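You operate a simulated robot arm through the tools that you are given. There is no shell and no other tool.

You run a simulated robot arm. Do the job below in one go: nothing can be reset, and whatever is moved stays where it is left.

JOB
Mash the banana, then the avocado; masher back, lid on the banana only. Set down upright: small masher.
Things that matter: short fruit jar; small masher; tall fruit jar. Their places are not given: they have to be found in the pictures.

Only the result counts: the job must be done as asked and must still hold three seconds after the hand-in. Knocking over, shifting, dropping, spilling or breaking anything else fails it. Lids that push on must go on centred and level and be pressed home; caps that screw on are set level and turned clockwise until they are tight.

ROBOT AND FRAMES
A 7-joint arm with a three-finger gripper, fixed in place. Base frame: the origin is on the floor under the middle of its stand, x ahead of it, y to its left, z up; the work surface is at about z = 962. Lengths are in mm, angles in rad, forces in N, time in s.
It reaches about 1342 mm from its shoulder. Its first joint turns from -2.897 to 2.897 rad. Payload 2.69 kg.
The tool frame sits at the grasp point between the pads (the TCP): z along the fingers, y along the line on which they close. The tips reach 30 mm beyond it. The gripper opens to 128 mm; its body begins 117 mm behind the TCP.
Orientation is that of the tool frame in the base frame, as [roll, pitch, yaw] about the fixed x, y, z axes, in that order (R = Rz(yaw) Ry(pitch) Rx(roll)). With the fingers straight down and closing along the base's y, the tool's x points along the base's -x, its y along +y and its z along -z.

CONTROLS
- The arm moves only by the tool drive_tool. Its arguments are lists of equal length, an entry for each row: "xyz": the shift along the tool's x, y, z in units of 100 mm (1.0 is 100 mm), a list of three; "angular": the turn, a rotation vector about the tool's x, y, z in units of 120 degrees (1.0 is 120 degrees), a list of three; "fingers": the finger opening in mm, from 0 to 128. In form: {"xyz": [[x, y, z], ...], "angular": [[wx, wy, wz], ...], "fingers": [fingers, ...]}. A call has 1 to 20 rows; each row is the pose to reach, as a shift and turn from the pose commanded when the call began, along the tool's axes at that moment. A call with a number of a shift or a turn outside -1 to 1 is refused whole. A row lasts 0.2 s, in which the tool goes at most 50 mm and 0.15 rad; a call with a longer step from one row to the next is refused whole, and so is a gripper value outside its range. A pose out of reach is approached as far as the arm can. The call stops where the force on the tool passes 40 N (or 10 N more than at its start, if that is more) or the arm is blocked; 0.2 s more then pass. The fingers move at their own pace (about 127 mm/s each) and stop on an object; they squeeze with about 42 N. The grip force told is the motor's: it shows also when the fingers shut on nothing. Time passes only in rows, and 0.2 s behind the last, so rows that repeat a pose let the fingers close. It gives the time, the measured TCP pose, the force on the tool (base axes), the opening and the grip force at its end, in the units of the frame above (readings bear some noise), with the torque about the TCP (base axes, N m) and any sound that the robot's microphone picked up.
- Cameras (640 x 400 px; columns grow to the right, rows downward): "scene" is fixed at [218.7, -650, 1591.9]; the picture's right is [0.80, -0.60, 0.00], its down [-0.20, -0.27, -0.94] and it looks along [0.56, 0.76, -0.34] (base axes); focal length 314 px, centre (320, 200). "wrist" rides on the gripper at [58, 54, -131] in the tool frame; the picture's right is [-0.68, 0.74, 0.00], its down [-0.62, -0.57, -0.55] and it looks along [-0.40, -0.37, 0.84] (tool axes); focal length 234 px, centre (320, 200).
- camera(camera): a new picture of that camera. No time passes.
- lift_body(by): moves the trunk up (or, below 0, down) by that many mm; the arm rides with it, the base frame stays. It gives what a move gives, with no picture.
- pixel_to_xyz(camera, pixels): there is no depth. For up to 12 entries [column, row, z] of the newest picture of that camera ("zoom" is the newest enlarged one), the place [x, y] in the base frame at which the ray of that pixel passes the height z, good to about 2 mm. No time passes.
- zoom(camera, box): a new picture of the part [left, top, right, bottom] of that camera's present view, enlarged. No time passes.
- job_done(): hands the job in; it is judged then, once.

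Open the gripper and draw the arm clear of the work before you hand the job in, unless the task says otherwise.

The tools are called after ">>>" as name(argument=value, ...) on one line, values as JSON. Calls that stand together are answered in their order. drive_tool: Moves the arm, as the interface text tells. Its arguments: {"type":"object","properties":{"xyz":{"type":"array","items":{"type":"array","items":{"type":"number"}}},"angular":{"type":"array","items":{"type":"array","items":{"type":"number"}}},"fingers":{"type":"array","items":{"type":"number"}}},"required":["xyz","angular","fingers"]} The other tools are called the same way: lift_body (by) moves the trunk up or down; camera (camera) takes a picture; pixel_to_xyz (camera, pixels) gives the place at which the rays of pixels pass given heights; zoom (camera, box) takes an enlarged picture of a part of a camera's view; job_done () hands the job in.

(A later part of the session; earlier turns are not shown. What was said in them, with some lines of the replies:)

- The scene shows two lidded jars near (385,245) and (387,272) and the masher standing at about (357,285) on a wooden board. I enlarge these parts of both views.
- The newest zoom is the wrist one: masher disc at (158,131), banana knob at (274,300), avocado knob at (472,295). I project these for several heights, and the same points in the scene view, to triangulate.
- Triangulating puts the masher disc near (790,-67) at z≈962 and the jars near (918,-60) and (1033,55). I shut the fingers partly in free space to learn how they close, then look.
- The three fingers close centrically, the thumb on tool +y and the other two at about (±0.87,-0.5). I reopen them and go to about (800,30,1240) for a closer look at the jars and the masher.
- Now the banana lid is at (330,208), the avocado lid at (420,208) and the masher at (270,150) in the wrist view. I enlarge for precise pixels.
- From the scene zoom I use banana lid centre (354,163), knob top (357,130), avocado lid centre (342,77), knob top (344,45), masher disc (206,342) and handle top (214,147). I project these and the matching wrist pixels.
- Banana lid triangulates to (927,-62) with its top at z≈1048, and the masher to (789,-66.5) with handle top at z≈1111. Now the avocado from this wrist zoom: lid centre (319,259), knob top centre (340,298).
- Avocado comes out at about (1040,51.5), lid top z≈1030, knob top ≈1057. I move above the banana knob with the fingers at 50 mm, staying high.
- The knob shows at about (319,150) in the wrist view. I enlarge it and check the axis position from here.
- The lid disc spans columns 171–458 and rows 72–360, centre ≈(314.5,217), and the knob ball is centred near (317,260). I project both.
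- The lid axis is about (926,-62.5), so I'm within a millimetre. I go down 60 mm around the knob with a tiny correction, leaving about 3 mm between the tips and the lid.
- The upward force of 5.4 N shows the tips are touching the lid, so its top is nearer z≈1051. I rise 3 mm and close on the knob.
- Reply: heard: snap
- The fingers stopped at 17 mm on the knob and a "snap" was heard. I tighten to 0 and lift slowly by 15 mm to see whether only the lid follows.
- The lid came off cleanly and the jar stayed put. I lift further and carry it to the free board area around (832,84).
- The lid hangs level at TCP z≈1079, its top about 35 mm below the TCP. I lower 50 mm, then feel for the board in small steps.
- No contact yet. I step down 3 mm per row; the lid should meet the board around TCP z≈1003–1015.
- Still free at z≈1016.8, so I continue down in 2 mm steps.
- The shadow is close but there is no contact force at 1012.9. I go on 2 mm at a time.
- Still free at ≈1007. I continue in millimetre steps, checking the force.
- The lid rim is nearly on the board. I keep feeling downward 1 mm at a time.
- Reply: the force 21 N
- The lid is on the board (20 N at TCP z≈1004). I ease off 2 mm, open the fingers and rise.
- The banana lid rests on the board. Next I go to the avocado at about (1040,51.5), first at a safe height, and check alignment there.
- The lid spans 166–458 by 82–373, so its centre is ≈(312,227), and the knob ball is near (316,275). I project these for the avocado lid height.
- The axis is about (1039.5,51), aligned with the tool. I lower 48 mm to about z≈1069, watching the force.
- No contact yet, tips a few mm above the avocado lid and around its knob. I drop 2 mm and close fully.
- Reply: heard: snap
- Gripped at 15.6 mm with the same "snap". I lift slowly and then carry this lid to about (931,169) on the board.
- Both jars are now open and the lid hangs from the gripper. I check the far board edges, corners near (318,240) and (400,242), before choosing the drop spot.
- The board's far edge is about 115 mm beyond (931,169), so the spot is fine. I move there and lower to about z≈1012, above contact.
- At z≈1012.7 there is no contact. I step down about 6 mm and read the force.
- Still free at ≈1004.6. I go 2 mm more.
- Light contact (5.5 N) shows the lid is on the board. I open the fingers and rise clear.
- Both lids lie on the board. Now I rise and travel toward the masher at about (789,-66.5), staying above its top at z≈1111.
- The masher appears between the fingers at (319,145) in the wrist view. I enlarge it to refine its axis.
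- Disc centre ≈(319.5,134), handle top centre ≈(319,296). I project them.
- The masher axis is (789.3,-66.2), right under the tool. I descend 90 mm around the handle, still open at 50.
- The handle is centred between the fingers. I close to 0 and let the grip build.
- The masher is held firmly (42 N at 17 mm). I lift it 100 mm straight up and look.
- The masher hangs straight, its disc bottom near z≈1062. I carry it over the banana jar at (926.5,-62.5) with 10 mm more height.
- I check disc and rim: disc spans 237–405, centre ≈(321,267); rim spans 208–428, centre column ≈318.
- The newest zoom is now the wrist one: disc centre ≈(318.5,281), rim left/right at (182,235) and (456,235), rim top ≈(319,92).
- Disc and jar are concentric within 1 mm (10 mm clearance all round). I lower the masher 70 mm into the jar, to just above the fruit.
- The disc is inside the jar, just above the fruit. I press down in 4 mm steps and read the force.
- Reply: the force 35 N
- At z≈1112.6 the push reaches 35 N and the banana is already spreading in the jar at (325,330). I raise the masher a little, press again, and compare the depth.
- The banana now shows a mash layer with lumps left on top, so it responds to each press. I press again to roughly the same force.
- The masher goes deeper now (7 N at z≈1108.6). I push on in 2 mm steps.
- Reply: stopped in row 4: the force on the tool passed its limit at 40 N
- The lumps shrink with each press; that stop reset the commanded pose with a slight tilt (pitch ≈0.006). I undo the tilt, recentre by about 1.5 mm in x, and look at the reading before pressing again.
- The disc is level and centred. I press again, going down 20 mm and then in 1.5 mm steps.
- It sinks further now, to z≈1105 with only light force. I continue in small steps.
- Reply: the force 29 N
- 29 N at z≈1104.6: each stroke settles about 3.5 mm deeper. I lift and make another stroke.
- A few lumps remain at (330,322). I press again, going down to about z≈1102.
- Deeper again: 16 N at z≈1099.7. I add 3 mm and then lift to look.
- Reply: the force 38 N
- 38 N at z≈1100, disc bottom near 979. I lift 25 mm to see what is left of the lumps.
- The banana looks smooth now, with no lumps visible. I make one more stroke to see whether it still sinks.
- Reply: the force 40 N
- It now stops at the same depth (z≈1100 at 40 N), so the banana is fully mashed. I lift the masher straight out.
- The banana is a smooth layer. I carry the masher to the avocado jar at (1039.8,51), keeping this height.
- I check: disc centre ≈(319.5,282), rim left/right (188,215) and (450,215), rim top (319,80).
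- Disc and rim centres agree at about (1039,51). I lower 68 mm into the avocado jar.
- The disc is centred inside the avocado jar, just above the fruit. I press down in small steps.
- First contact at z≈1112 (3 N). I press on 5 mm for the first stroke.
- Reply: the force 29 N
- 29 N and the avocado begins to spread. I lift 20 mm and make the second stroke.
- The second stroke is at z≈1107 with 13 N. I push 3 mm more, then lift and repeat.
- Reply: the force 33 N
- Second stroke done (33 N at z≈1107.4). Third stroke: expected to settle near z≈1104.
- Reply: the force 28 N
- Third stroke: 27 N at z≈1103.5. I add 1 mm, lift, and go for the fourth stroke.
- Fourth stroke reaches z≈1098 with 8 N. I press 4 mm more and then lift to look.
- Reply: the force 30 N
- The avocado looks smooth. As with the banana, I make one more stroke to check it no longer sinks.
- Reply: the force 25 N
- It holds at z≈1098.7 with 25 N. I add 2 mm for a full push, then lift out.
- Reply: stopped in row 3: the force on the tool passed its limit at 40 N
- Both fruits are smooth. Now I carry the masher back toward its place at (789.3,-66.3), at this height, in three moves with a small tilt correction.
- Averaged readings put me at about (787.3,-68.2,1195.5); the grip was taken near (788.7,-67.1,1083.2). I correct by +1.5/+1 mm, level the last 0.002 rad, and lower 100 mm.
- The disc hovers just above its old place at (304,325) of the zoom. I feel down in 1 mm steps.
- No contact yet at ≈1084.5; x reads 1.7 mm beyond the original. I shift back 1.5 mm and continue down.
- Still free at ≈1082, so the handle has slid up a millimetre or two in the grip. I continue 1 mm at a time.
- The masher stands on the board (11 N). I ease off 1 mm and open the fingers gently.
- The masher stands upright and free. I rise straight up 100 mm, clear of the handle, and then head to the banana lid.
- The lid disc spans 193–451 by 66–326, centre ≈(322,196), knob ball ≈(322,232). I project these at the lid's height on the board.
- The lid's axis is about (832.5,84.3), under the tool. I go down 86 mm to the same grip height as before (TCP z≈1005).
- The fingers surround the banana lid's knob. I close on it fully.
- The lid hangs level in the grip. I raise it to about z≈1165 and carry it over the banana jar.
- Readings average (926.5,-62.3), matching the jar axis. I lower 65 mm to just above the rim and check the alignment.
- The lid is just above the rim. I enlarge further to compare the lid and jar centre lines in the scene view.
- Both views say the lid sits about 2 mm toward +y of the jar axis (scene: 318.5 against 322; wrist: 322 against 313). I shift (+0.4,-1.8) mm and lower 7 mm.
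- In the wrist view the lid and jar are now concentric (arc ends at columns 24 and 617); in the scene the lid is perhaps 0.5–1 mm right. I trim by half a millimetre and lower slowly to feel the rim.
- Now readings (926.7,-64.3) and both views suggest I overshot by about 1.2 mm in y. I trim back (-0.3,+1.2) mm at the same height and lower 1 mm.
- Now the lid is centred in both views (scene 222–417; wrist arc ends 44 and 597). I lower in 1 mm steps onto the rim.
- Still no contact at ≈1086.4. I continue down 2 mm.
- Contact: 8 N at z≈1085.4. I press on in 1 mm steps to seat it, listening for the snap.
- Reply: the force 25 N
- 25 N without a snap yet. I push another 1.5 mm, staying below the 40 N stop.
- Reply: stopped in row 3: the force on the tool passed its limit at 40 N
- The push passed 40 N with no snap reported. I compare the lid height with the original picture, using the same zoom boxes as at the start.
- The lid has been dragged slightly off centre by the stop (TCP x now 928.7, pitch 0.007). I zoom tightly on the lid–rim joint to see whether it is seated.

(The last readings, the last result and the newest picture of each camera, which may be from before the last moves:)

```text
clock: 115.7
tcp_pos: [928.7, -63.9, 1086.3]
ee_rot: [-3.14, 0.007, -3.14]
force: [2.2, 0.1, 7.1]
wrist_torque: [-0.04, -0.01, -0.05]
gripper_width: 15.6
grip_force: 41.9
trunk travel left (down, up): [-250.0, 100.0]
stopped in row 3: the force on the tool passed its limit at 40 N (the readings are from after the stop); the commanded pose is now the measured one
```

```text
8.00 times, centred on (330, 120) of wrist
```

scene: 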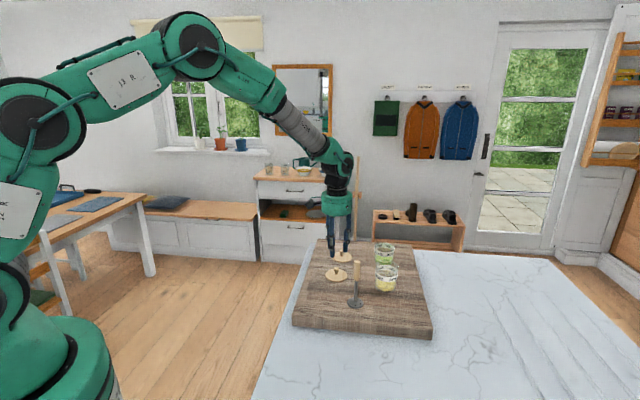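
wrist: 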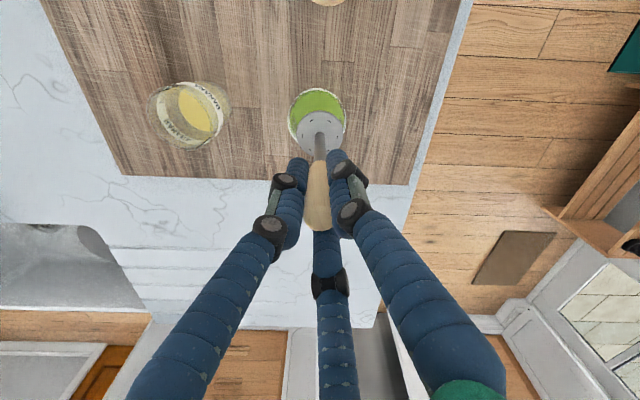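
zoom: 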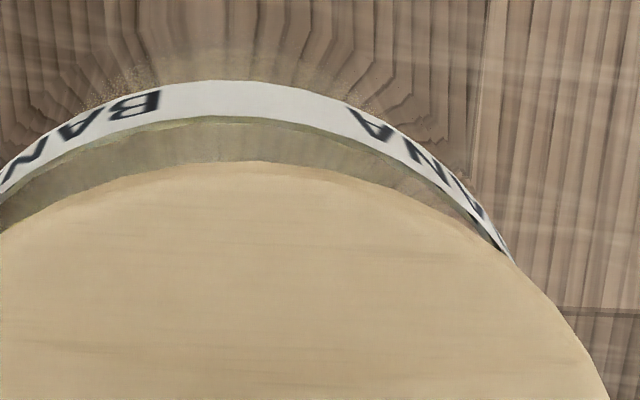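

The lid overhangs 27 px on the right and only 4 px on the left, so it sits about 2.3 mm off, with the wrist view agreeing: I need about -3 mm in x. I lift 3 mm, shift back, and read the pose.

>>> drive_tool(xyz=[[0, 0, -0.03], [0.03, 0.0, -0.03], [0.03, 0.0, -0.03]], angular=[[0, 0, 0], [0, 0.002, 0], [0, 0.002, 0]], fingers=[0, 0, 0])

>>> zoom(camera="scene", box=[370, 255, 404, 277])

>>> zoom(camera="wrist", box=[280, 90, 360, 140])

```text
clock: 116.5
tcp_pos: [924.4, -63.5, 1086.3]
ee_rot: [-3.141, -0.002, 3.141]
force: [0.4, -0.3, -1.0]
wrist_torque: [0.02, 0.0, -0.02]
gripper_width: 15.7
grip_force: 41.2
trunk travel left (down, up): [-250.0, 100.0]
```

```text
16.00 times, centred on (387, 266) of scene
```

zoom: 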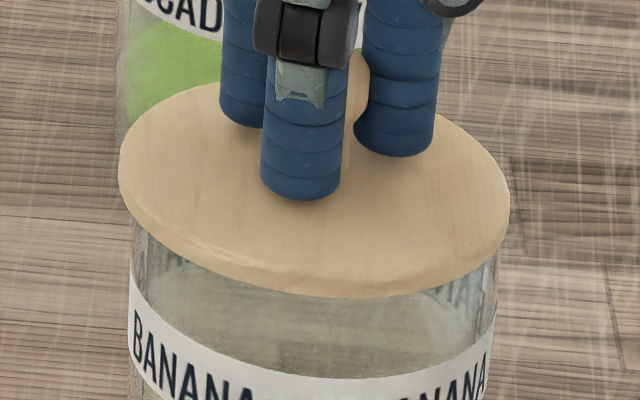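

```text
8.00 times, centred on (320, 115) of wrist
```

zoom: 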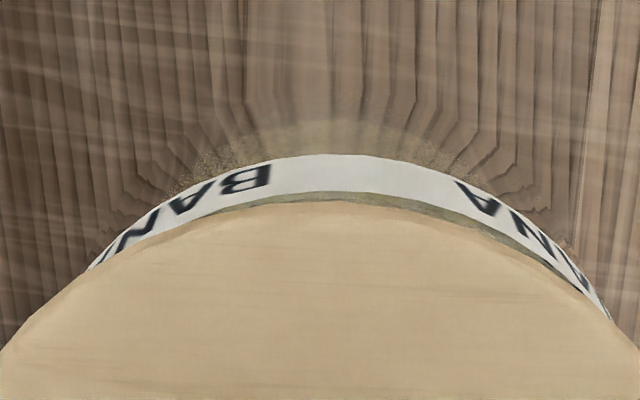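

Now the lid is about 2 mm too far toward -x (lid centre column 314.5 against ≈319; wrist arc ends 88 and 612). I shift +2 mm in x at this height and look again.

>>> drive_tool(xyz=[[-0.02, 0.0, -0.01], [-0.02, 0.0, -0.01]], angular=[[0, 0, 0], [0, 0, 0]], fingers=[0, 0])

>>> zoom(camera="scene", box=[370, 255, 404, 277])

>>> zoom(camera="wrist", box=[280, 90, 360, 140])

```text
clock: 117.1
tcp_pos: [926.4, -62.7, 1088.1]
ee_rot: [3.141, -0.001, -3.142]
force: [0.6, 0.5, -0.1]
wrist_torque: [-0.04, 0.0, 0.04]
gripper_width: 15.8
grip_force: 41.5
trunk travel left (down, up): [-250.0, 100.0]
```

```text
16.00 times, centred on (387, 266) of scene
```

zoom: 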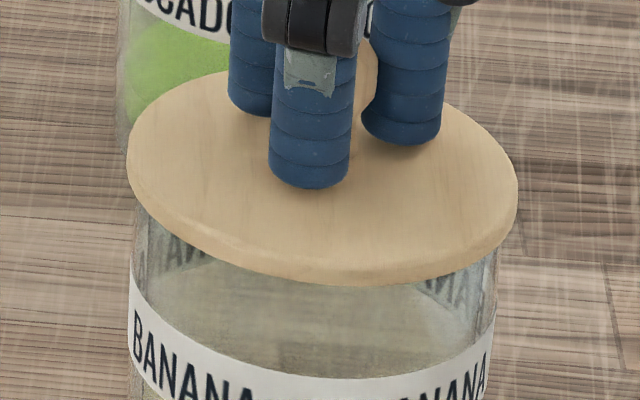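

```text
8.00 times, centred on (320, 115) of wrist
```

zoom: 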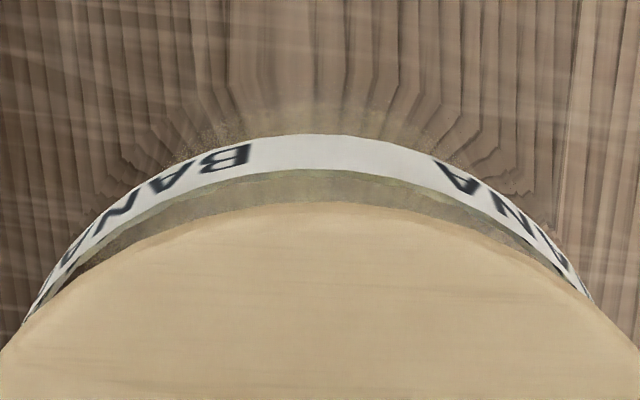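

Nearly centred: both views ask for about -0.7 mm in x. I trim that, then lower to light contact with the rim.

>>> drive_tool(xyz=[[0.007, 0.0, 0.0], [0.007, 0.0, 0.01], [0.007, 0.0, 0.02], [0.007, 0.0, 0.02]], angular=[[0, 0, 0], [0, 0, 0], [0, 0, 0], [0, 0, 0]], fingers=[0, 0, 0, 0])

>>> zoom(camera="scene", box=[370, 255, 404, 277])

>>> zoom(camera="wrist", box=[280, 90, 360, 140])

```text
clock: 118.1
tcp_pos: [925.6, -63.3, 1085.5]
ee_rot: [3.142, 0.0, 3.141]
force: [-0.9, 0.8, 0.1]
wrist_torque: [-0.01, -0.02, 0.01]
gripper_width: 15.7
grip_force: 42.1
trunk travel left (down, up): [-250.0, 100.0]
```

```text
16.00 times, centred on (387, 266) of scene
```

zoom: 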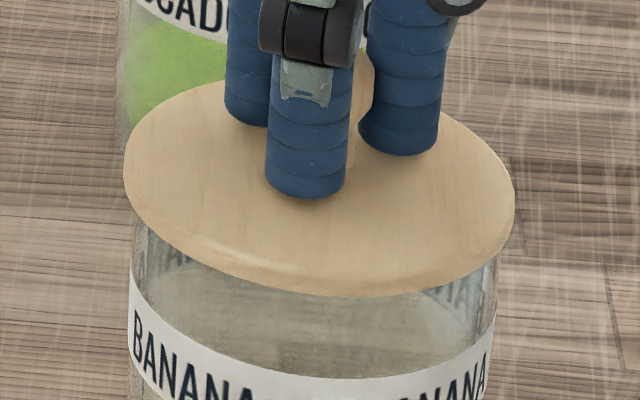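

```text
8.00 times, centred on (320, 115) of wrist
```

zoom: 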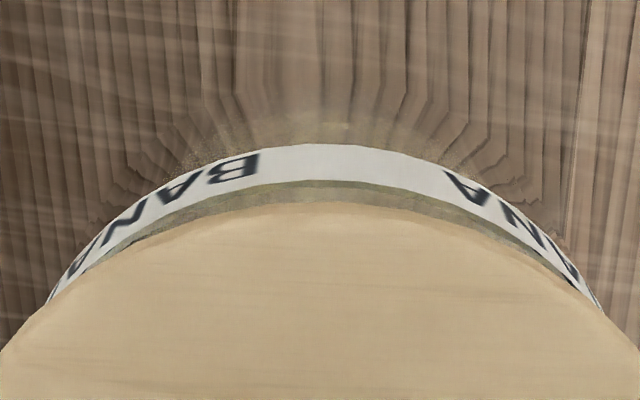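

Centred in both views (scene 319 against 319; wrist 322 against 320). I lower to light contact.

>>> drive_tool(xyz=[[0, 0, 0.01], [0, 0, 0.01]], angular=[[0, 0, 0], [0, 0, 0]], fingers=[0, 0])

>>> drive_tool(xyz=[[0, 0, 0.008], [0, 0, 0.008]], angular=[[0, 0, 0], [0, 0, 0]], fingers=[0, 0])

```text
clock: 118.7
tcp_pos: [925.2, -63.9, 1085.4]
ee_rot: [-3.14, 0.001, 3.141]
force: [-0.9, 1.2, 6.4]
wrist_torque: [0.05, -0.09, 0.01]
gripper_width: 15.8
grip_force: 41.7
trunk travel left (down, up): [-250.0, 100.0]
```

```text
clock: 119.3
tcp_pos: [926.3, -63.5, 1085.6]
ee_rot: [3.141, 0.003, 3.141]
force: [0.1, -0.6, 15.7]
wrist_torque: [-0.04, -0.01, -0.02]
gripper_width: 15.4
grip_force: 41.9
trunk travel left (down, up): [-250.0, 100.0]
```

The lid now meets the rim squarely (16 N, almost no torque). I ease off, open the fingers to 50, and then press with the three tips on the lid plate around the knob.

>>> drive_tool(xyz=[[0, 0, -0.012], [0, 0, -0.012], [0, 0, -0.012], [0, 0, -0.012], [0, 0, -0.012]], angular=[[0, 0, 0], [0, 0, 0], [0, 0, 0], [0, 0, 0], [0, 0, 0]], fingers=[0, 18, 26, 38, 50])

>>> zoom(camera="scene", box=[370, 255, 404, 277])

>>> zoom(camera="wrist", box=[260, 80, 380, 190])

```text
clock: 120.5
tcp_pos: [926.1, -62.5, 1083.5]
ee_rot: [-3.141, -0.001, -3.141]
force: [-0.1, 0.1, 0.8]
wrist_torque: [0.01, 0.02, -0.01]
gripper_width: 50.2
grip_force: 0.0
trunk travel left (down, up): [-250.0, 100.0]
heard: snap
```

```text
16.00 times, centred on (387, 266) of scene
```

zoom: 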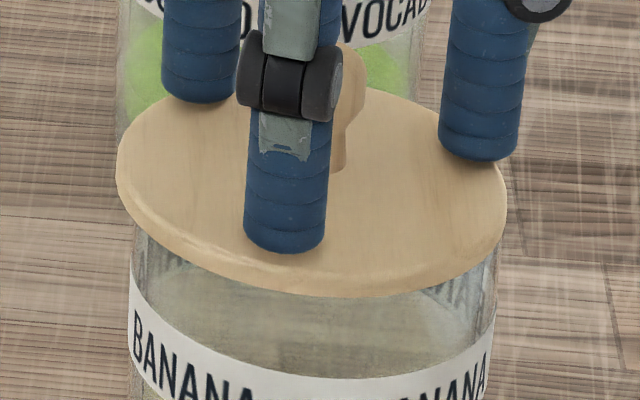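

```text
3.64 times, centred on (320, 135) of wrist
```

zoom: 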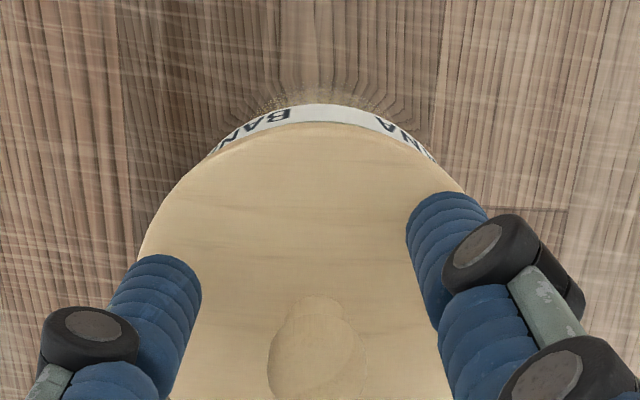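

A "snap" was heard as I let go, so the latch engaged. I rise 60 mm without touching the lid to inspect its seating and centring.

>>> drive_tool(xyz=[[0, 0, -0.1], [0, 0, -0.3], [0, 0, -0.6], [0, 0, -0.6]], angular=[[0, 0, 0], [0, 0, 0], [0, 0, 0], [0, 0, 0]], fingers=[50, 50, 50, 50])

>>> zoom(camera="scene", box=[362, 230, 412, 300])

>>> zoom(camera="wrist", box=[260, 80, 380, 190])

>>> zoom(camera="scene", box=[370, 255, 404, 277])

```text
clock: 121.5
tcp_pos: [925.8, -61.0, 1145.7]
ee_rot: [3.14, -0.001, 3.141]
force: [0.4, 0.2, 0.6]
wrist_torque: [-0.01, 0.0, 0.03]
gripper_width: 50.1
grip_force: 0.0
trunk travel left (down, up): [-250.0, 100.0]
```

```text
5.71 times, centred on (387, 265) of scene
```

zoom: 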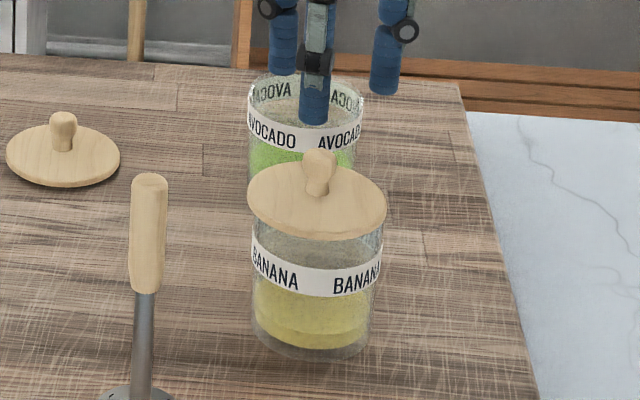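

```text
3.64 times, centred on (320, 135) of wrist
```

zoom: 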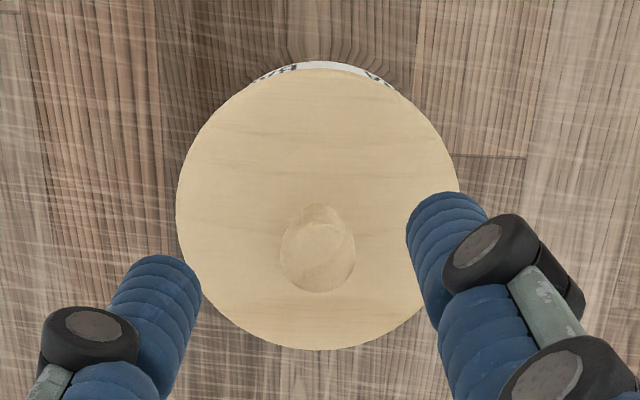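

```text
16.00 times, centred on (387, 266) of scene
```

zoom: 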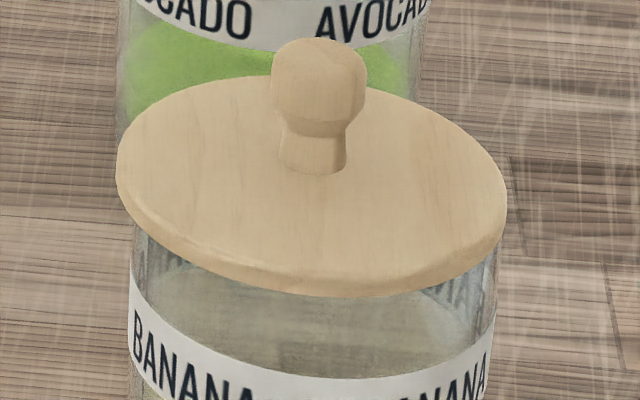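

The lid sits level and at its original height, but about 2 mm toward -x,+y of where it was. I look closely at the avocado lid on the board to learn whether such a lid has a plug underneath, and at the banana lid from the wrist.

>>> zoom(camera="scene", box=[330, 245, 360, 265])

>>> zoom(camera="wrist", box=[275, 90, 365, 185])

```text
16.00 times, centred on (345, 255) of scene
```

zoom: 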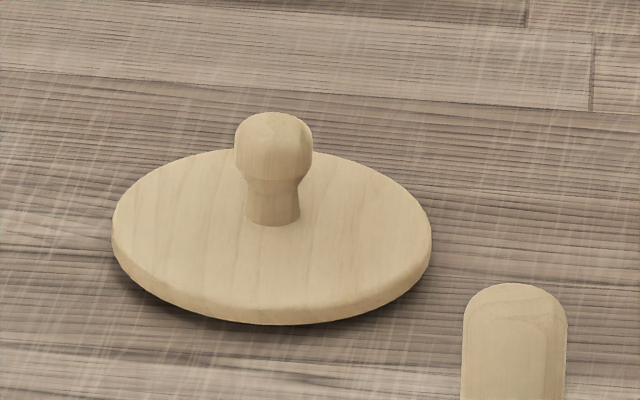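

```text
4.21 times, centred on (320, 138) of wrist
```

zoom: 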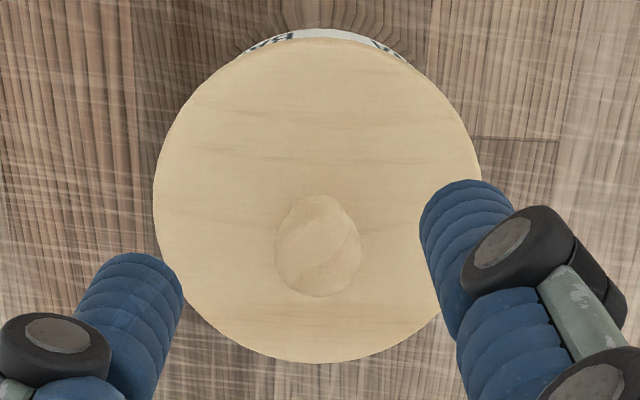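

I project the lid's outline now the same way as at the start (lid 153–481 by 38–363, knob ≈(318,245)) to compare with the original (926,-62.5).

>>> pixel_to_xyz(camera="zoom", pixels=[[317, 200.5, 1047.6], [153, 200, 1047.6], [481, 193, 1047.6], [315, 38, 1047.6], [315, 363, 1047.6], [318, 246, 1067], [318, 246, 1072]])

>>> zoom(camera="scene", box=[340, 230, 420, 315])

```text
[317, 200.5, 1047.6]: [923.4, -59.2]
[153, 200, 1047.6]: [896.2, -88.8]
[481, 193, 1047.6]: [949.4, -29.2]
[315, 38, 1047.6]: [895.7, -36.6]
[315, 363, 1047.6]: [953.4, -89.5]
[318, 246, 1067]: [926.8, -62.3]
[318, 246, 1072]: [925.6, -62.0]
```

```text
4.71 times, centred on (380, 272) of scene
```

zoom: 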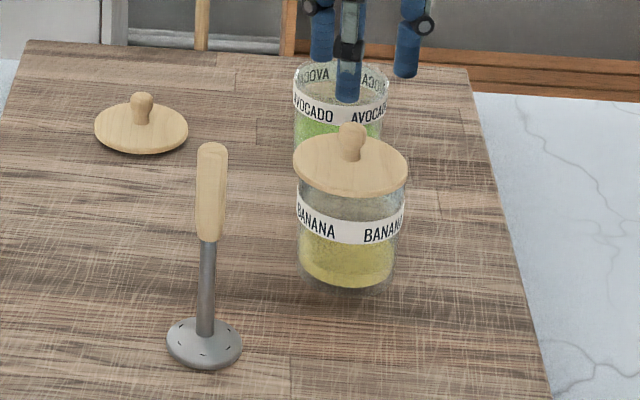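

Compared with the start, the lid's outline is about 2 mm toward (-x,+y), dragged by the tips as they opened. I'd rather have it properly centred, so I go down with open fingers, a few mm higher than before, to regrip it.

>>> drive_tool(xyz=[[0.0, 0.0, 0.2], [0.0, 0.0, 0.4], [0.0, 0.0, 0.56], [0.0, 0.0, 0.56]], angular=[[0, 0, 0], [0, 0, 0], [0, 0, 0], [0, 0, 0]], fingers=[50, 50, 50, 50])

>>> zoom(camera="wrist", box=[260, 80, 400, 230])

>>> zoom(camera="scene", box=[370, 250, 404, 277])

```text
clock: 122.5
tcp_pos: [925.3, -62.2, 1090.4]
ee_rot: [3.141, 0.002, -3.141]
force: [-0.2, 1.0, 0.2]
wrist_torque: [-0.01, 0.02, 0.0]
gripper_width: 50.1
grip_force: 0.0
trunk travel left (down, up): [-250.0, 100.0]
```

```text
2.67 times, centred on (330, 155) of wrist
```

zoom: 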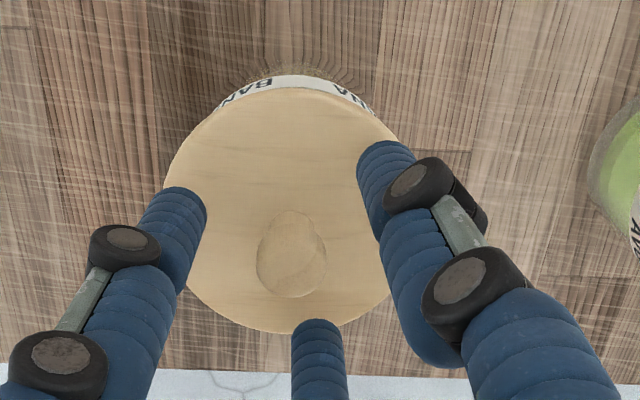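

```text
14.81 times, centred on (387, 264) of scene
```

zoom: 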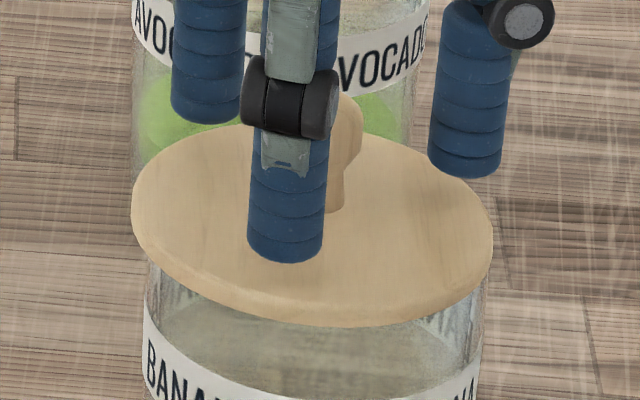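

The tips are clear of the lid and around the knob. I lower 2 mm and close on the knob.

>>> drive_tool(xyz=[[0, 0, 0.02], [0, 0, 0.02], [0, 0, 0.02], [0, 0, 0.02], [0, 0, 0.02], [0, 0, 0.02]], angular=[[0, 0, 0], [0, 0, 0], [0, 0, 0], [0, 0, 0], [0, 0, 0], [0, 0, 0]], fingers=[50, 30, 15, 0, 0, 0])

>>> zoom(camera="scene", box=[370, 255, 404, 277])

>>> zoom(camera="wrist", box=[280, 90, 360, 140])

```text
clock: 123.9
tcp_pos: [924.4, -62.9, 1087.3]
ee_rot: [-3.141, 0.001, -3.139]
force: [0.2, 0.5, -0.1]
wrist_torque: [0.04, 0.03, 0.02]
gripper_width: 15.9
grip_force: 41.5
trunk travel left (down, up): [-250.0, 100.0]
heard: snap
```

```text
16.00 times, centred on (387, 266) of scene
```

zoom: 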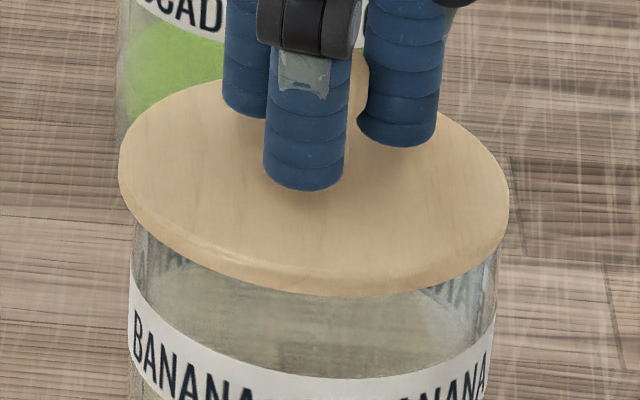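

```text
8.00 times, centred on (320, 115) of wrist
```

zoom: 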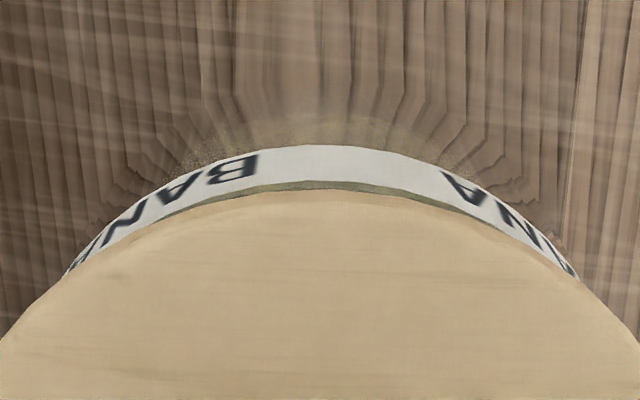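

The snap on gripping confirms the latch had engaged and opens when gripped. Lid centre is 314.5 against ≈320.5 for the jar, so I lift 2 mm and shift about (+1.25,-1.0) mm.

>>> drive_tool(xyz=[[0, 0, -0.02], [-0.0125, -0.01, -0.02], [-0.0125, -0.01, -0.02]], angular=[[0, 0, 0], [0, 0, 0], [0, 0, 0]], fingers=[0, 0, 0])

>>> zoom(camera="scene", box=[370, 255, 404, 277])

>>> zoom(camera="wrist", box=[280, 90, 360, 140])

```text
clock: 124.7
tcp_pos: [927.8, -63.9, 1089.9]
ee_rot: [3.141, -0.001, -3.141]
force: [-0.2, -0.9, -0.5]
wrist_torque: [0.02, -0.03, -0.01]
gripper_width: 15.7
grip_force: 41.5
trunk travel left (down, up): [-250.0, 100.0]
```

```text
16.00 times, centred on (387, 266) of scene
```

zoom: 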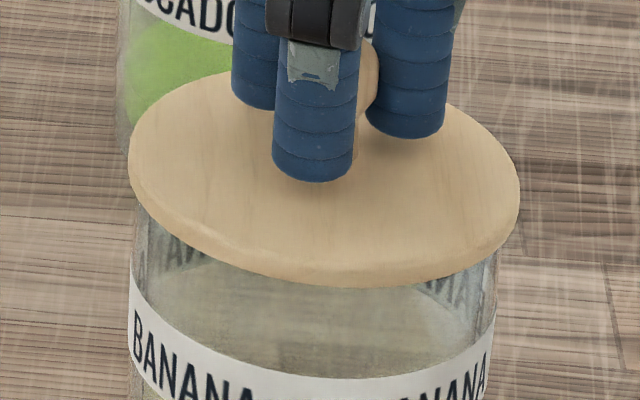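

```text
8.00 times, centred on (320, 115) of wrist
```

zoom: 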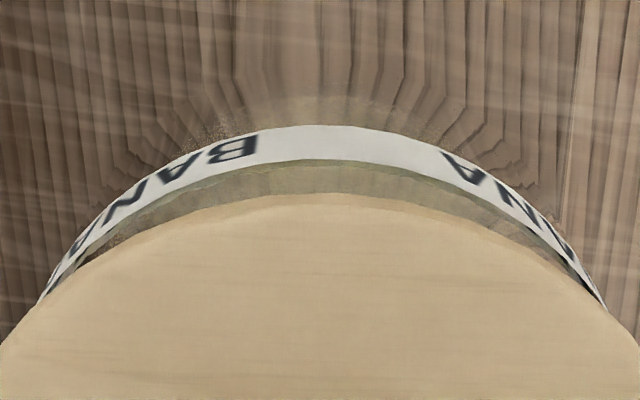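

Now the lid is centred to about half a millimetre in both views (scene 324 at this height against ≈321; wrist ends 40 and 598 at row 303). I lower 2 mm to the rim.

>>> drive_tool(xyz=[[0.003, 0.002, 0.01], [0.003, 0.002, 0.02], [0.003, 0.002, 0.02]], angular=[[0, 0, 0], [0, 0, 0], [0, 0, 0]], fingers=[0, 0, 0])

>>> zoom(camera="scene", box=[370, 255, 404, 277])

>>> zoom(camera="wrist", box=[280, 90, 360, 140])

```text
clock: 125.5
tcp_pos: [926.4, -63.8, 1087.1]
ee_rot: [3.141, -0.001, -3.141]
force: [-0.6, 1.2, 0.8]
wrist_torque: [0.06, 0.03, -0.04]
gripper_width: 15.6
grip_force: 41.7
trunk travel left (down, up): [-250.0, 100.0]
```

```text
16.00 times, centred on (387, 266) of scene
```

zoom: 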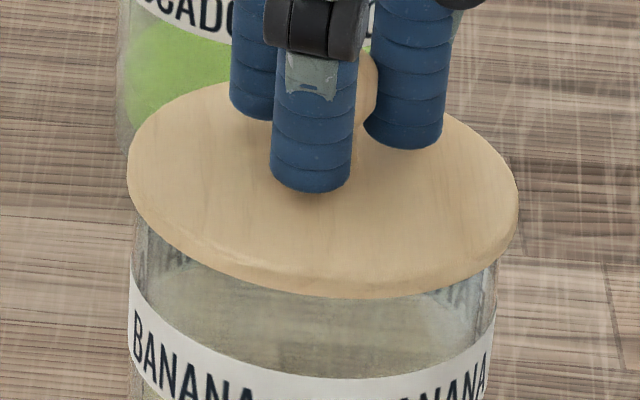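

```text
8.00 times, centred on (320, 115) of wrist
```

zoom: 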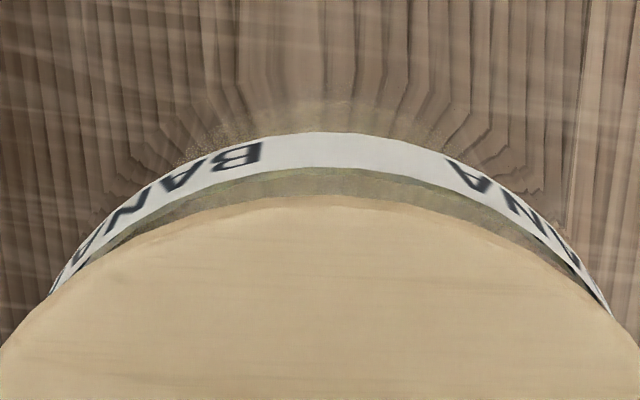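

Lid 127–519 and wrist gap 63 px match the original seating. I press in 1 mm steps to about 20 N.

>>> drive_tool(xyz=[[0, 0, 0.01], [0, 0, 0.02], [0, 0, 0.02]], angular=[[0, 0, 0], [0, 0, 0], [0, 0, 0]], fingers=[0, 0, 0])

>>> drive_tool(xyz=[[0, 0, 0.01], [0, 0, 0.01], [0, 0, 0.01]], angular=[[0, 0, 0], [0, 0, 0], [0, 0, 0]], fingers=[0, 0, 0])

```text
clock: 126.3
tcp_pos: [926.9, -63.1, 1087.2]
ee_rot: [3.141, 0.0, 3.14]
force: [-4.1, 0.8, 12.7]
wrist_torque: [0.02, 0.24, 0.02]
gripper_width: 15.6
grip_force: 41.0
trunk travel left (down, up): [-250.0, 100.0]
```

```text
clock: 127.1
tcp_pos: [926.2, -64.9, 1086.7]
ee_rot: [-3.14, 0.003, 3.141]
force: [-1.5, 2.3, 26.0]
wrist_torque: [0.05, 0.09, 0.03]
gripper_width: 15.6
grip_force: 41.7
trunk travel left (down, up): [-250.0, 100.0]
```

26 N with small side forces. I ease back 3 mm to the point of light contact and check the force before letting go.

>>> drive_tool(xyz=[[0, 0, -0.015], [0, 0, -0.028], [0, 0, -0.028]], angular=[[0, 0, 0], [0, 0, 0], [0, 0, 0]], fingers=[0, 0, 0])

>>> zoom(camera="scene", box=[370, 255, 404, 277])

>>> zoom(camera="wrist", box=[280, 90, 360, 140])

```text
clock: 127.9
tcp_pos: [925.1, -63.8, 1087.1]
ee_rot: [-3.141, -0.002, -3.142]
force: [4.9, -1.6, 12.3]
wrist_torque: [-0.23, -0.27, 0.02]
gripper_width: 15.8
grip_force: 41.4
trunk travel left (down, up): [-250.0, 100.0]
```

```text
16.00 times, centred on (387, 266) of scene
```

zoom: 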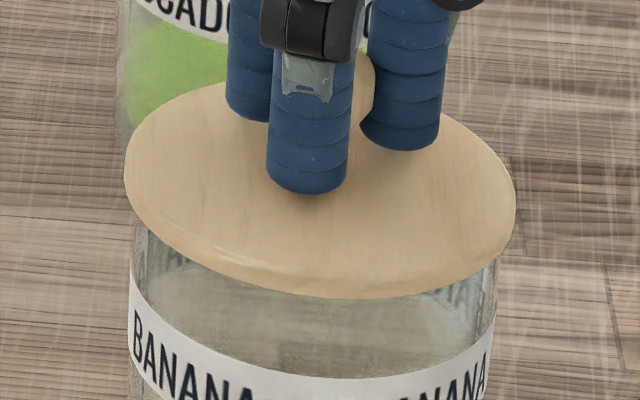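

```text
8.00 times, centred on (320, 115) of wrist
```

zoom: 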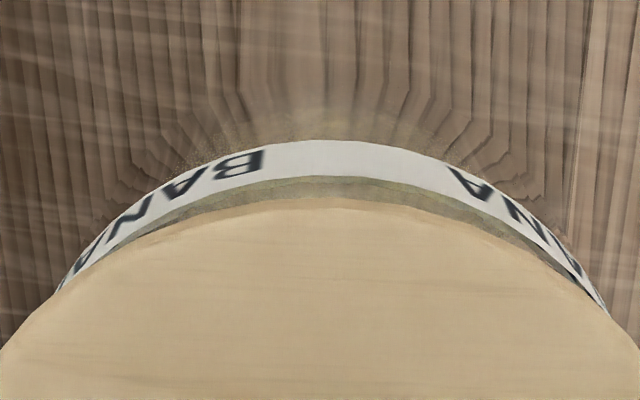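

There's still 12 N vertical and 5 N sideways in the arm. I ease another 1.5 mm and read again.

>>> drive_tool(xyz=[[0, 0, -0.01], [0, 0, -0.015], [0, 0, -0.015]], angular=[[0, 0, 0], [0, 0, 0], [0, 0, 0]], fingers=[0, 0, 0])

>>> zoom(camera="scene", box=[370, 255, 404, 277])

>>> zoom(camera="wrist", box=[280, 90, 360, 140])

```text
clock: 128.7
tcp_pos: [926.0, -62.5, 1086.4]
ee_rot: [-3.141, -0.002, 3.141]
force: [0.0, 0.1, -0.5]
wrist_torque: [0.0, 0.01, -0.02]
gripper_width: 15.8
grip_force: 41.7
trunk travel left (down, up): [-250.0, 100.0]
```

```text
16.00 times, centred on (387, 266) of scene
```

zoom: 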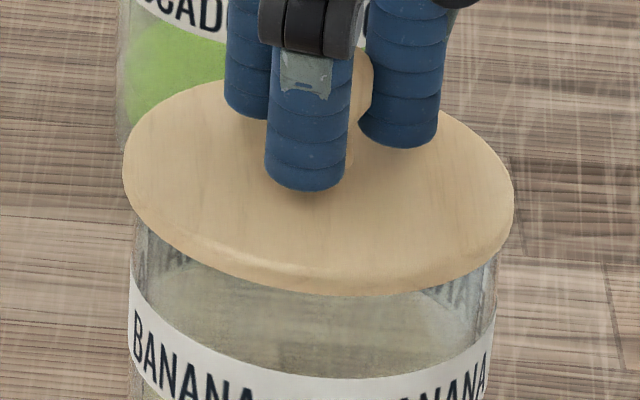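

```text
8.00 times, centred on (320, 115) of wrist
```

zoom: 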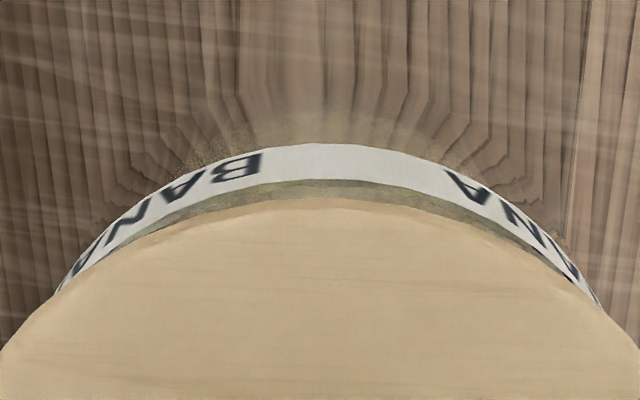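

Free again (0 N), the lid just above its seat and about 1 mm off toward (-x,+y). I shift (+0.7,-0.6) mm and lower 0.8 mm.

>>> drive_tool(xyz=[[-0.007, -0.006, 0], [-0.007, -0.006, 0.008], [-0.007, -0.006, 0.008]], angular=[[0, 0, 0], [0, 0, 0], [0, 0, 0]], fingers=[0, 0, 0])

>>> zoom(camera="scene", box=[370, 255, 404, 277])

>>> zoom(camera="wrist", box=[280, 90, 360, 140])

```text
clock: 129.5
tcp_pos: [927.3, -63.4, 1086.2]
ee_rot: [3.141, -0.002, -3.141]
force: [1.0, -0.5, 0.8]
wrist_torque: [-0.03, 0.01, 0.04]
gripper_width: 15.8
grip_force: 41.7
trunk travel left (down, up): [-250.0, 100.0]
```

```text
16.00 times, centred on (387, 266) of scene
```

zoom: 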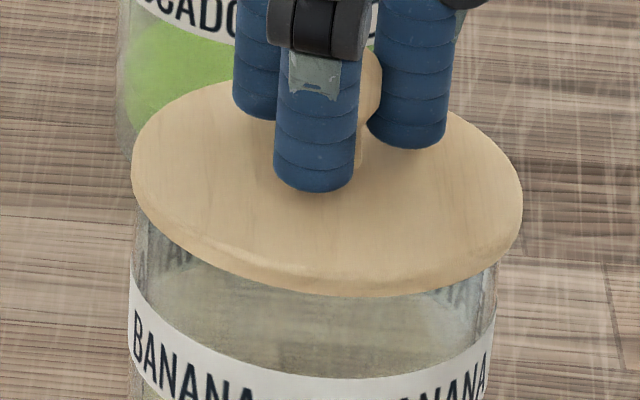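

```text
8.00 times, centred on (320, 115) of wrist
```

zoom: 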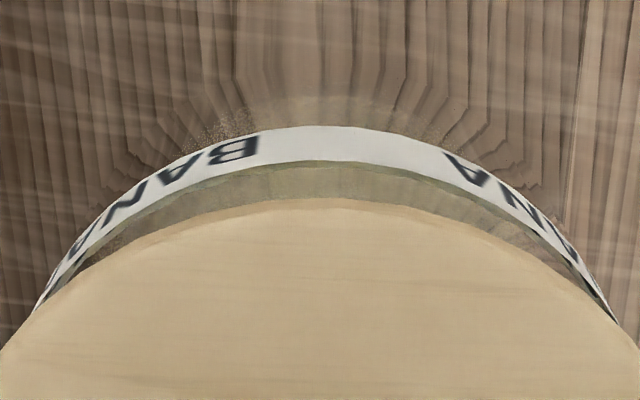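

The arm wandered past by almost 1 mm (lid 131–523, wrist gap 71 px). I trim back half a millimetre and look again.

>>> drive_tool(xyz=[[0.005, 0.004, 0], [0.005, 0.004, 0.0]], angular=[[0, 0, 0], [0, 0, 0]], fingers=[0, 0])

>>> zoom(camera="scene", box=[370, 255, 404, 277])

>>> zoom(camera="wrist", box=[280, 90, 360, 140])

```text
clock: 130.1
tcp_pos: [926.2, -62.5, 1087.5]
ee_rot: [3.141, -0.001, 3.14]
force: [-0.1, -0.4, 0.3]
wrist_torque: [0.0, 0.01, 0.02]
gripper_width: 16.0
grip_force: 41.8
trunk travel left (down, up): [-250.0, 100.0]
```

```text
16.00 times, centred on (387, 266) of scene
```

zoom: 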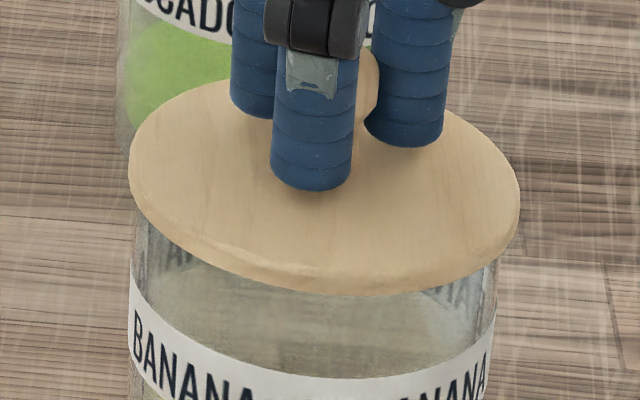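

```text
8.00 times, centred on (320, 115) of wrist
```

zoom: 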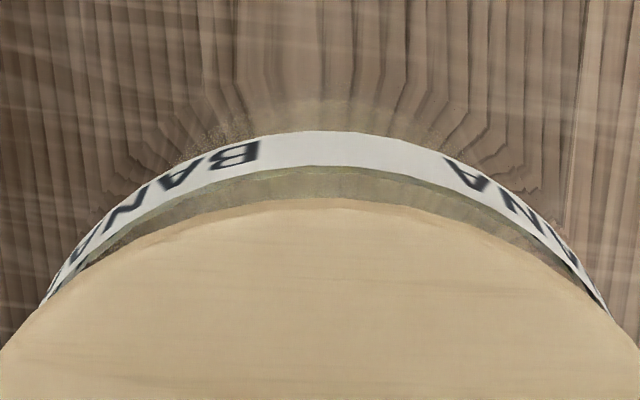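

Lid 128–520 and the wrist gap 66 px match the original seating. In one move I lower 1 mm for light contact and then open the fingers slowly.

>>> drive_tool(xyz=[[0, 0, 0.01], [0, 0, 0.01], [0, 0, 0.01], [0, 0, 0.01], [0, 0, 0.01], [0, 0, 0.01], [0, 0, 0.01]], angular=[[0, 0, 0], [0, 0, 0], [0, 0, 0], [0, 0, 0], [0, 0, 0], [0, 0, 0], [0, 0, 0]], fingers=[0, 0, 18, 22, 30, 40, 50])

>>> zoom(camera="scene", box=[370, 255, 404, 277])

>>> zoom(camera="wrist", box=[280, 90, 360, 140])

```text
clock: 131.7
tcp_pos: [925.2, -64.1, 1086.8]
ee_rot: [-3.14, 0.0, 3.141]
force: [0.2, 0.0, -0.2]
wrist_torque: [0.0, -0.01, 0.02]
gripper_width: 49.9
grip_force: 0.1
trunk travel left (down, up): [-250.0, 100.0]
heard: snap
```

```text
16.00 times, centred on (387, 266) of scene
```

zoom: 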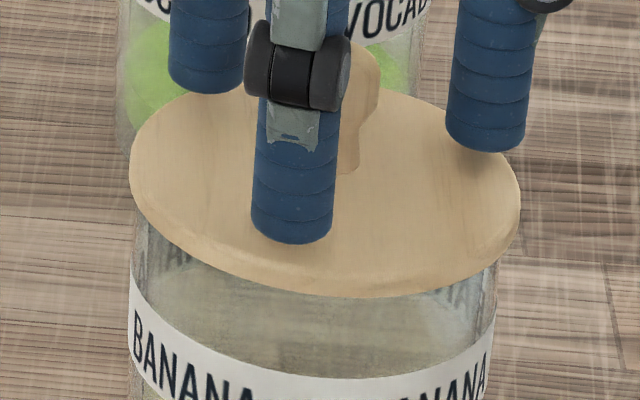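

```text
8.00 times, centred on (320, 115) of wrist
```

zoom: 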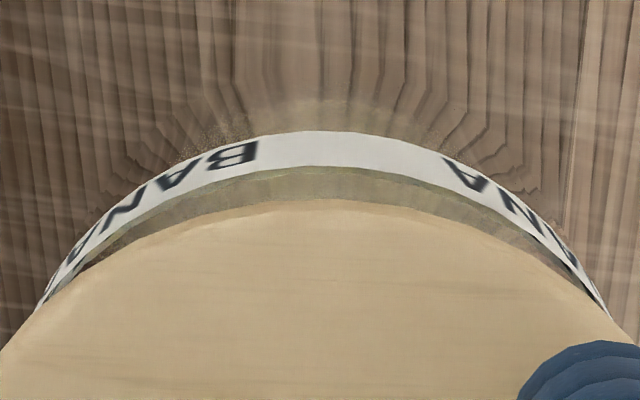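

A snap on release again, and now the lid stands centred (128–521) at its seated height. To be sure it is home I lower the open fingertips onto the lid plate and press evenly.

>>> drive_tool(xyz=[[0, 0, 0.02], [0, 0, 0.035], [0, 0, 0.045], [0, 0, 0.045]], angular=[[0, 0, 0], [0, 0, 0], [0, 0, 0], [0, 0, 0]], fingers=[50, 50, 50, 50])

>>> drive_tool(xyz=[[0, 0, 0.01], [0, 0, 0.015], [0, 0, 0.015]], angular=[[0, 0, 0], [0, 0, 0], [0, 0, 0]], fingers=[50, 50, 50])

```text
clock: 132.7
tcp_pos: [927.3, -63.7, 1082.0]
ee_rot: [3.14, -0.001, -3.141]
force: [-2.0, 0.8, 5.8]
wrist_torque: [0.1, 0.11, -0.01]
gripper_width: 50.0
grip_force: 0.1
trunk travel left (down, up): [-250.0, 100.0]
```

```text
clock: 133.5
tcp_pos: [926.2, -65.3, 1081.9]
ee_rot: [3.141, 0.001, -3.14]
force: [0.8, 0.6, 14.8]
wrist_torque: [0.01, 0.05, -0.02]
gripper_width: 50.1
grip_force: 0.1
trunk travel left (down, up): [-250.0, 100.0]
```

The tips press evenly with 15 N and little torque. I add 1 mm, then lift straight off.

>>> drive_tool(xyz=[[0, 0, 0.01], [0, 0, 0.015], [0, 0, 0.015]], angular=[[0, 0, 0], [0, 0, 0], [0, 0, 0]], fingers=[50, 50, 50])

>>> drive_tool(xyz=[[0, 0, -0.05], [0, 0, -0.2], [0, 0, -0.5], [0, 0, -0.9], [0, 0, -1.0], [0, 0, -1.0]], angular=[[0, 0, 0], [0, 0, 0], [0, 0, 0], [0, 0, 0], [0, 0, 0], [0, 0, 0]], fingers=[50, 50, 50, 50, 50, 50])

>>> zoom(camera="scene", box=[340, 230, 420, 315])

>>> zoom(camera="scene", box=[370, 255, 404, 277])

>>> camera(camera="wrist")

```text
clock: 134.3
tcp_pos: [926.7, -62.5, 1082.2]
ee_rot: [-3.14, 0.003, -3.142]
force: [5.0, 2.3, 23.8]
wrist_torque: [0.06, -0.07, 0.02]
gripper_width: 50.2
grip_force: 0.1
trunk travel left (down, up): [-250.0, 100.0]
```

```text
clock: 135.7
tcp_pos: [928.0, -63.3, 1179.3]
ee_rot: [-3.142, 0.0, 3.141]
force: [0.0, -0.5, -0.1]
wrist_torque: [0.02, 0.0, 0.02]
gripper_width: 50.0
grip_force: 0.0
trunk travel left (down, up): [-250.0, 100.0]
```

```text
4.71 times, centred on (380, 272) of scene
```

zoom: 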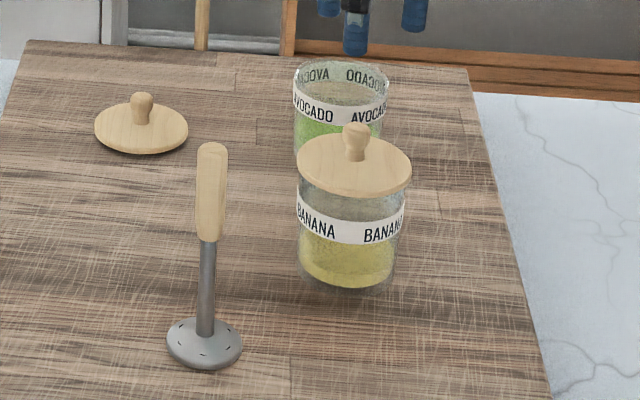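

```text
16.00 times, centred on (387, 266) of scene
```

zoom: 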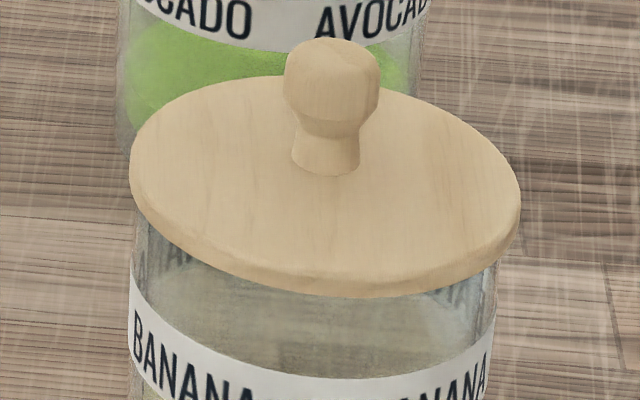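

```text
taken
```

wrist: 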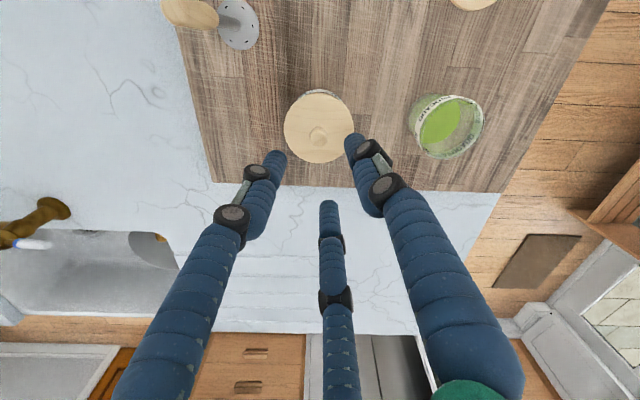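

The lid now spans 297–411, exactly as at the start; the masher stands upright in its old place and the avocado stays open. I withdraw the arm upward and open the gripper.

>>> drive_tool(xyz=[[0, 0, -0.4], [0, 0, -0.8], [0, 0, -1.0], [0, 0, -1.0]], angular=[[0, 0, 0], [0, 0, 0], [0, 0, 0], [0, 0, 0]], fingers=[60, 90, 128, 128])

>>> drive_tool(xyz=[[0.3, 0.2, -0.2], [0.6, 0.45, -0.4], [0.9, 0.7, -0.5], [1.0, 0.9, -0.6], [1.0, 1.0, -0.6]], angular=[[0, 0, 0], [0, 0, 0], [0, 0, 0], [0, 0, 0], [0, 0, 0]], fingers=[128, 128, 128, 128, 128])

>>> drive_tool(xyz=[[0.4, 0.2, 0], [0.8, 0.4, 0], [1.0, 0.5, 0], [1.0, 0.5, 0], [1.0, 0.5, 0]], angular=[[0, 0, 0], [0, 0, 0], [0, 0, 0], [0, 0, 0], [0, 0, 0]], fingers=[128, 128, 128, 128, 128])

>>> camera(camera="scene")

>>> camera(camera="wrist")

>>> zoom(camera="scene", box=[310, 220, 430, 330])

```text
clock: 136.7
tcp_pos: [927.4, -63.4, 1278.4]
ee_rot: [3.141, -0.001, -3.141]
force: [0.0, 0.3, 1.0]
wrist_torque: [-0.02, 0.02, -0.01]
gripper_width: 128.2
grip_force: 0.1
trunk travel left (down, up): [-250.0, 100.0]
```

```text
clock: 137.9
tcp_pos: [829.0, 35.3, 1339.8]
ee_rot: [3.141, -0.002, -3.141]
force: [0.2, 0.2, -0.5]
wrist_torque: [-0.06, 0.04, -0.02]
gripper_width: 128.2
grip_force: 0.0
trunk travel left (down, up): [-250.0, 100.0]
```

```text
clock: 139.1
tcp_pos: [728.0, 85.4, 1338.5]
ee_rot: [-3.141, -0.001, -3.14]
force: [0.6, 0.4, -1.1]
wrist_torque: [-0.01, -0.03, 0.03]
gripper_width: 128.0
grip_force: 0.0
trunk travel left (down, up): [-250.0, 100.0]
```

```text
taken
```

scene: 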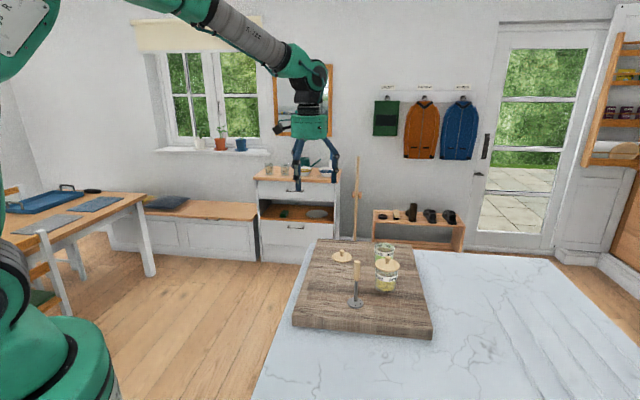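

```text
taken
```

wrist: 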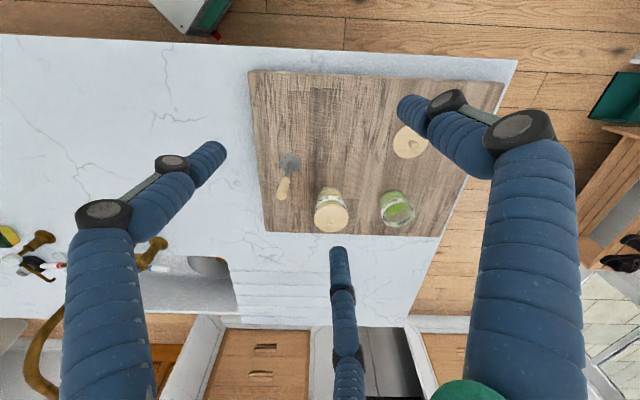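

```text
3.64 times, centred on (370, 275) of scene
```

zoom: 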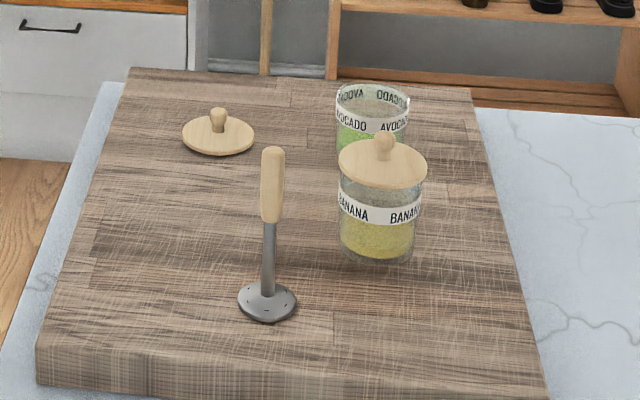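

The final pictures show both fruits mashed, the lid snapped and centred on the banana jar only, and the avocado jar open with its lid lying on the board. The masher stands upright in its place, and the arm is clear and open, so I hand in.

>>> job_done()

```text
The job is handed in.
```

The job is handed in. I don't know the verdict yet; this is how things stood at hand-in.

- **Banana (tall jar):** I mashed it first, pressing until the masher stopped sinking. Its lid is back on, level and within about half a millimetre of its original position. It snapped on, and I then pressed it down evenly with about 24 N.
- **Avocado (short jar):** I mashed it second, in the same way. The jar is open and its lid lies flat on the board, clear of everything.
- **Masher:** It stands upright, about a millimetre from where it started.
- **Arm:** It is raised and clear of the board, with the gripper fully open.

The banana lid ended up about 2 mm off centre on the first try, so I picked it up and seated it again. In the pictures, neither jar had moved, and nothing was knocked over or spilled.
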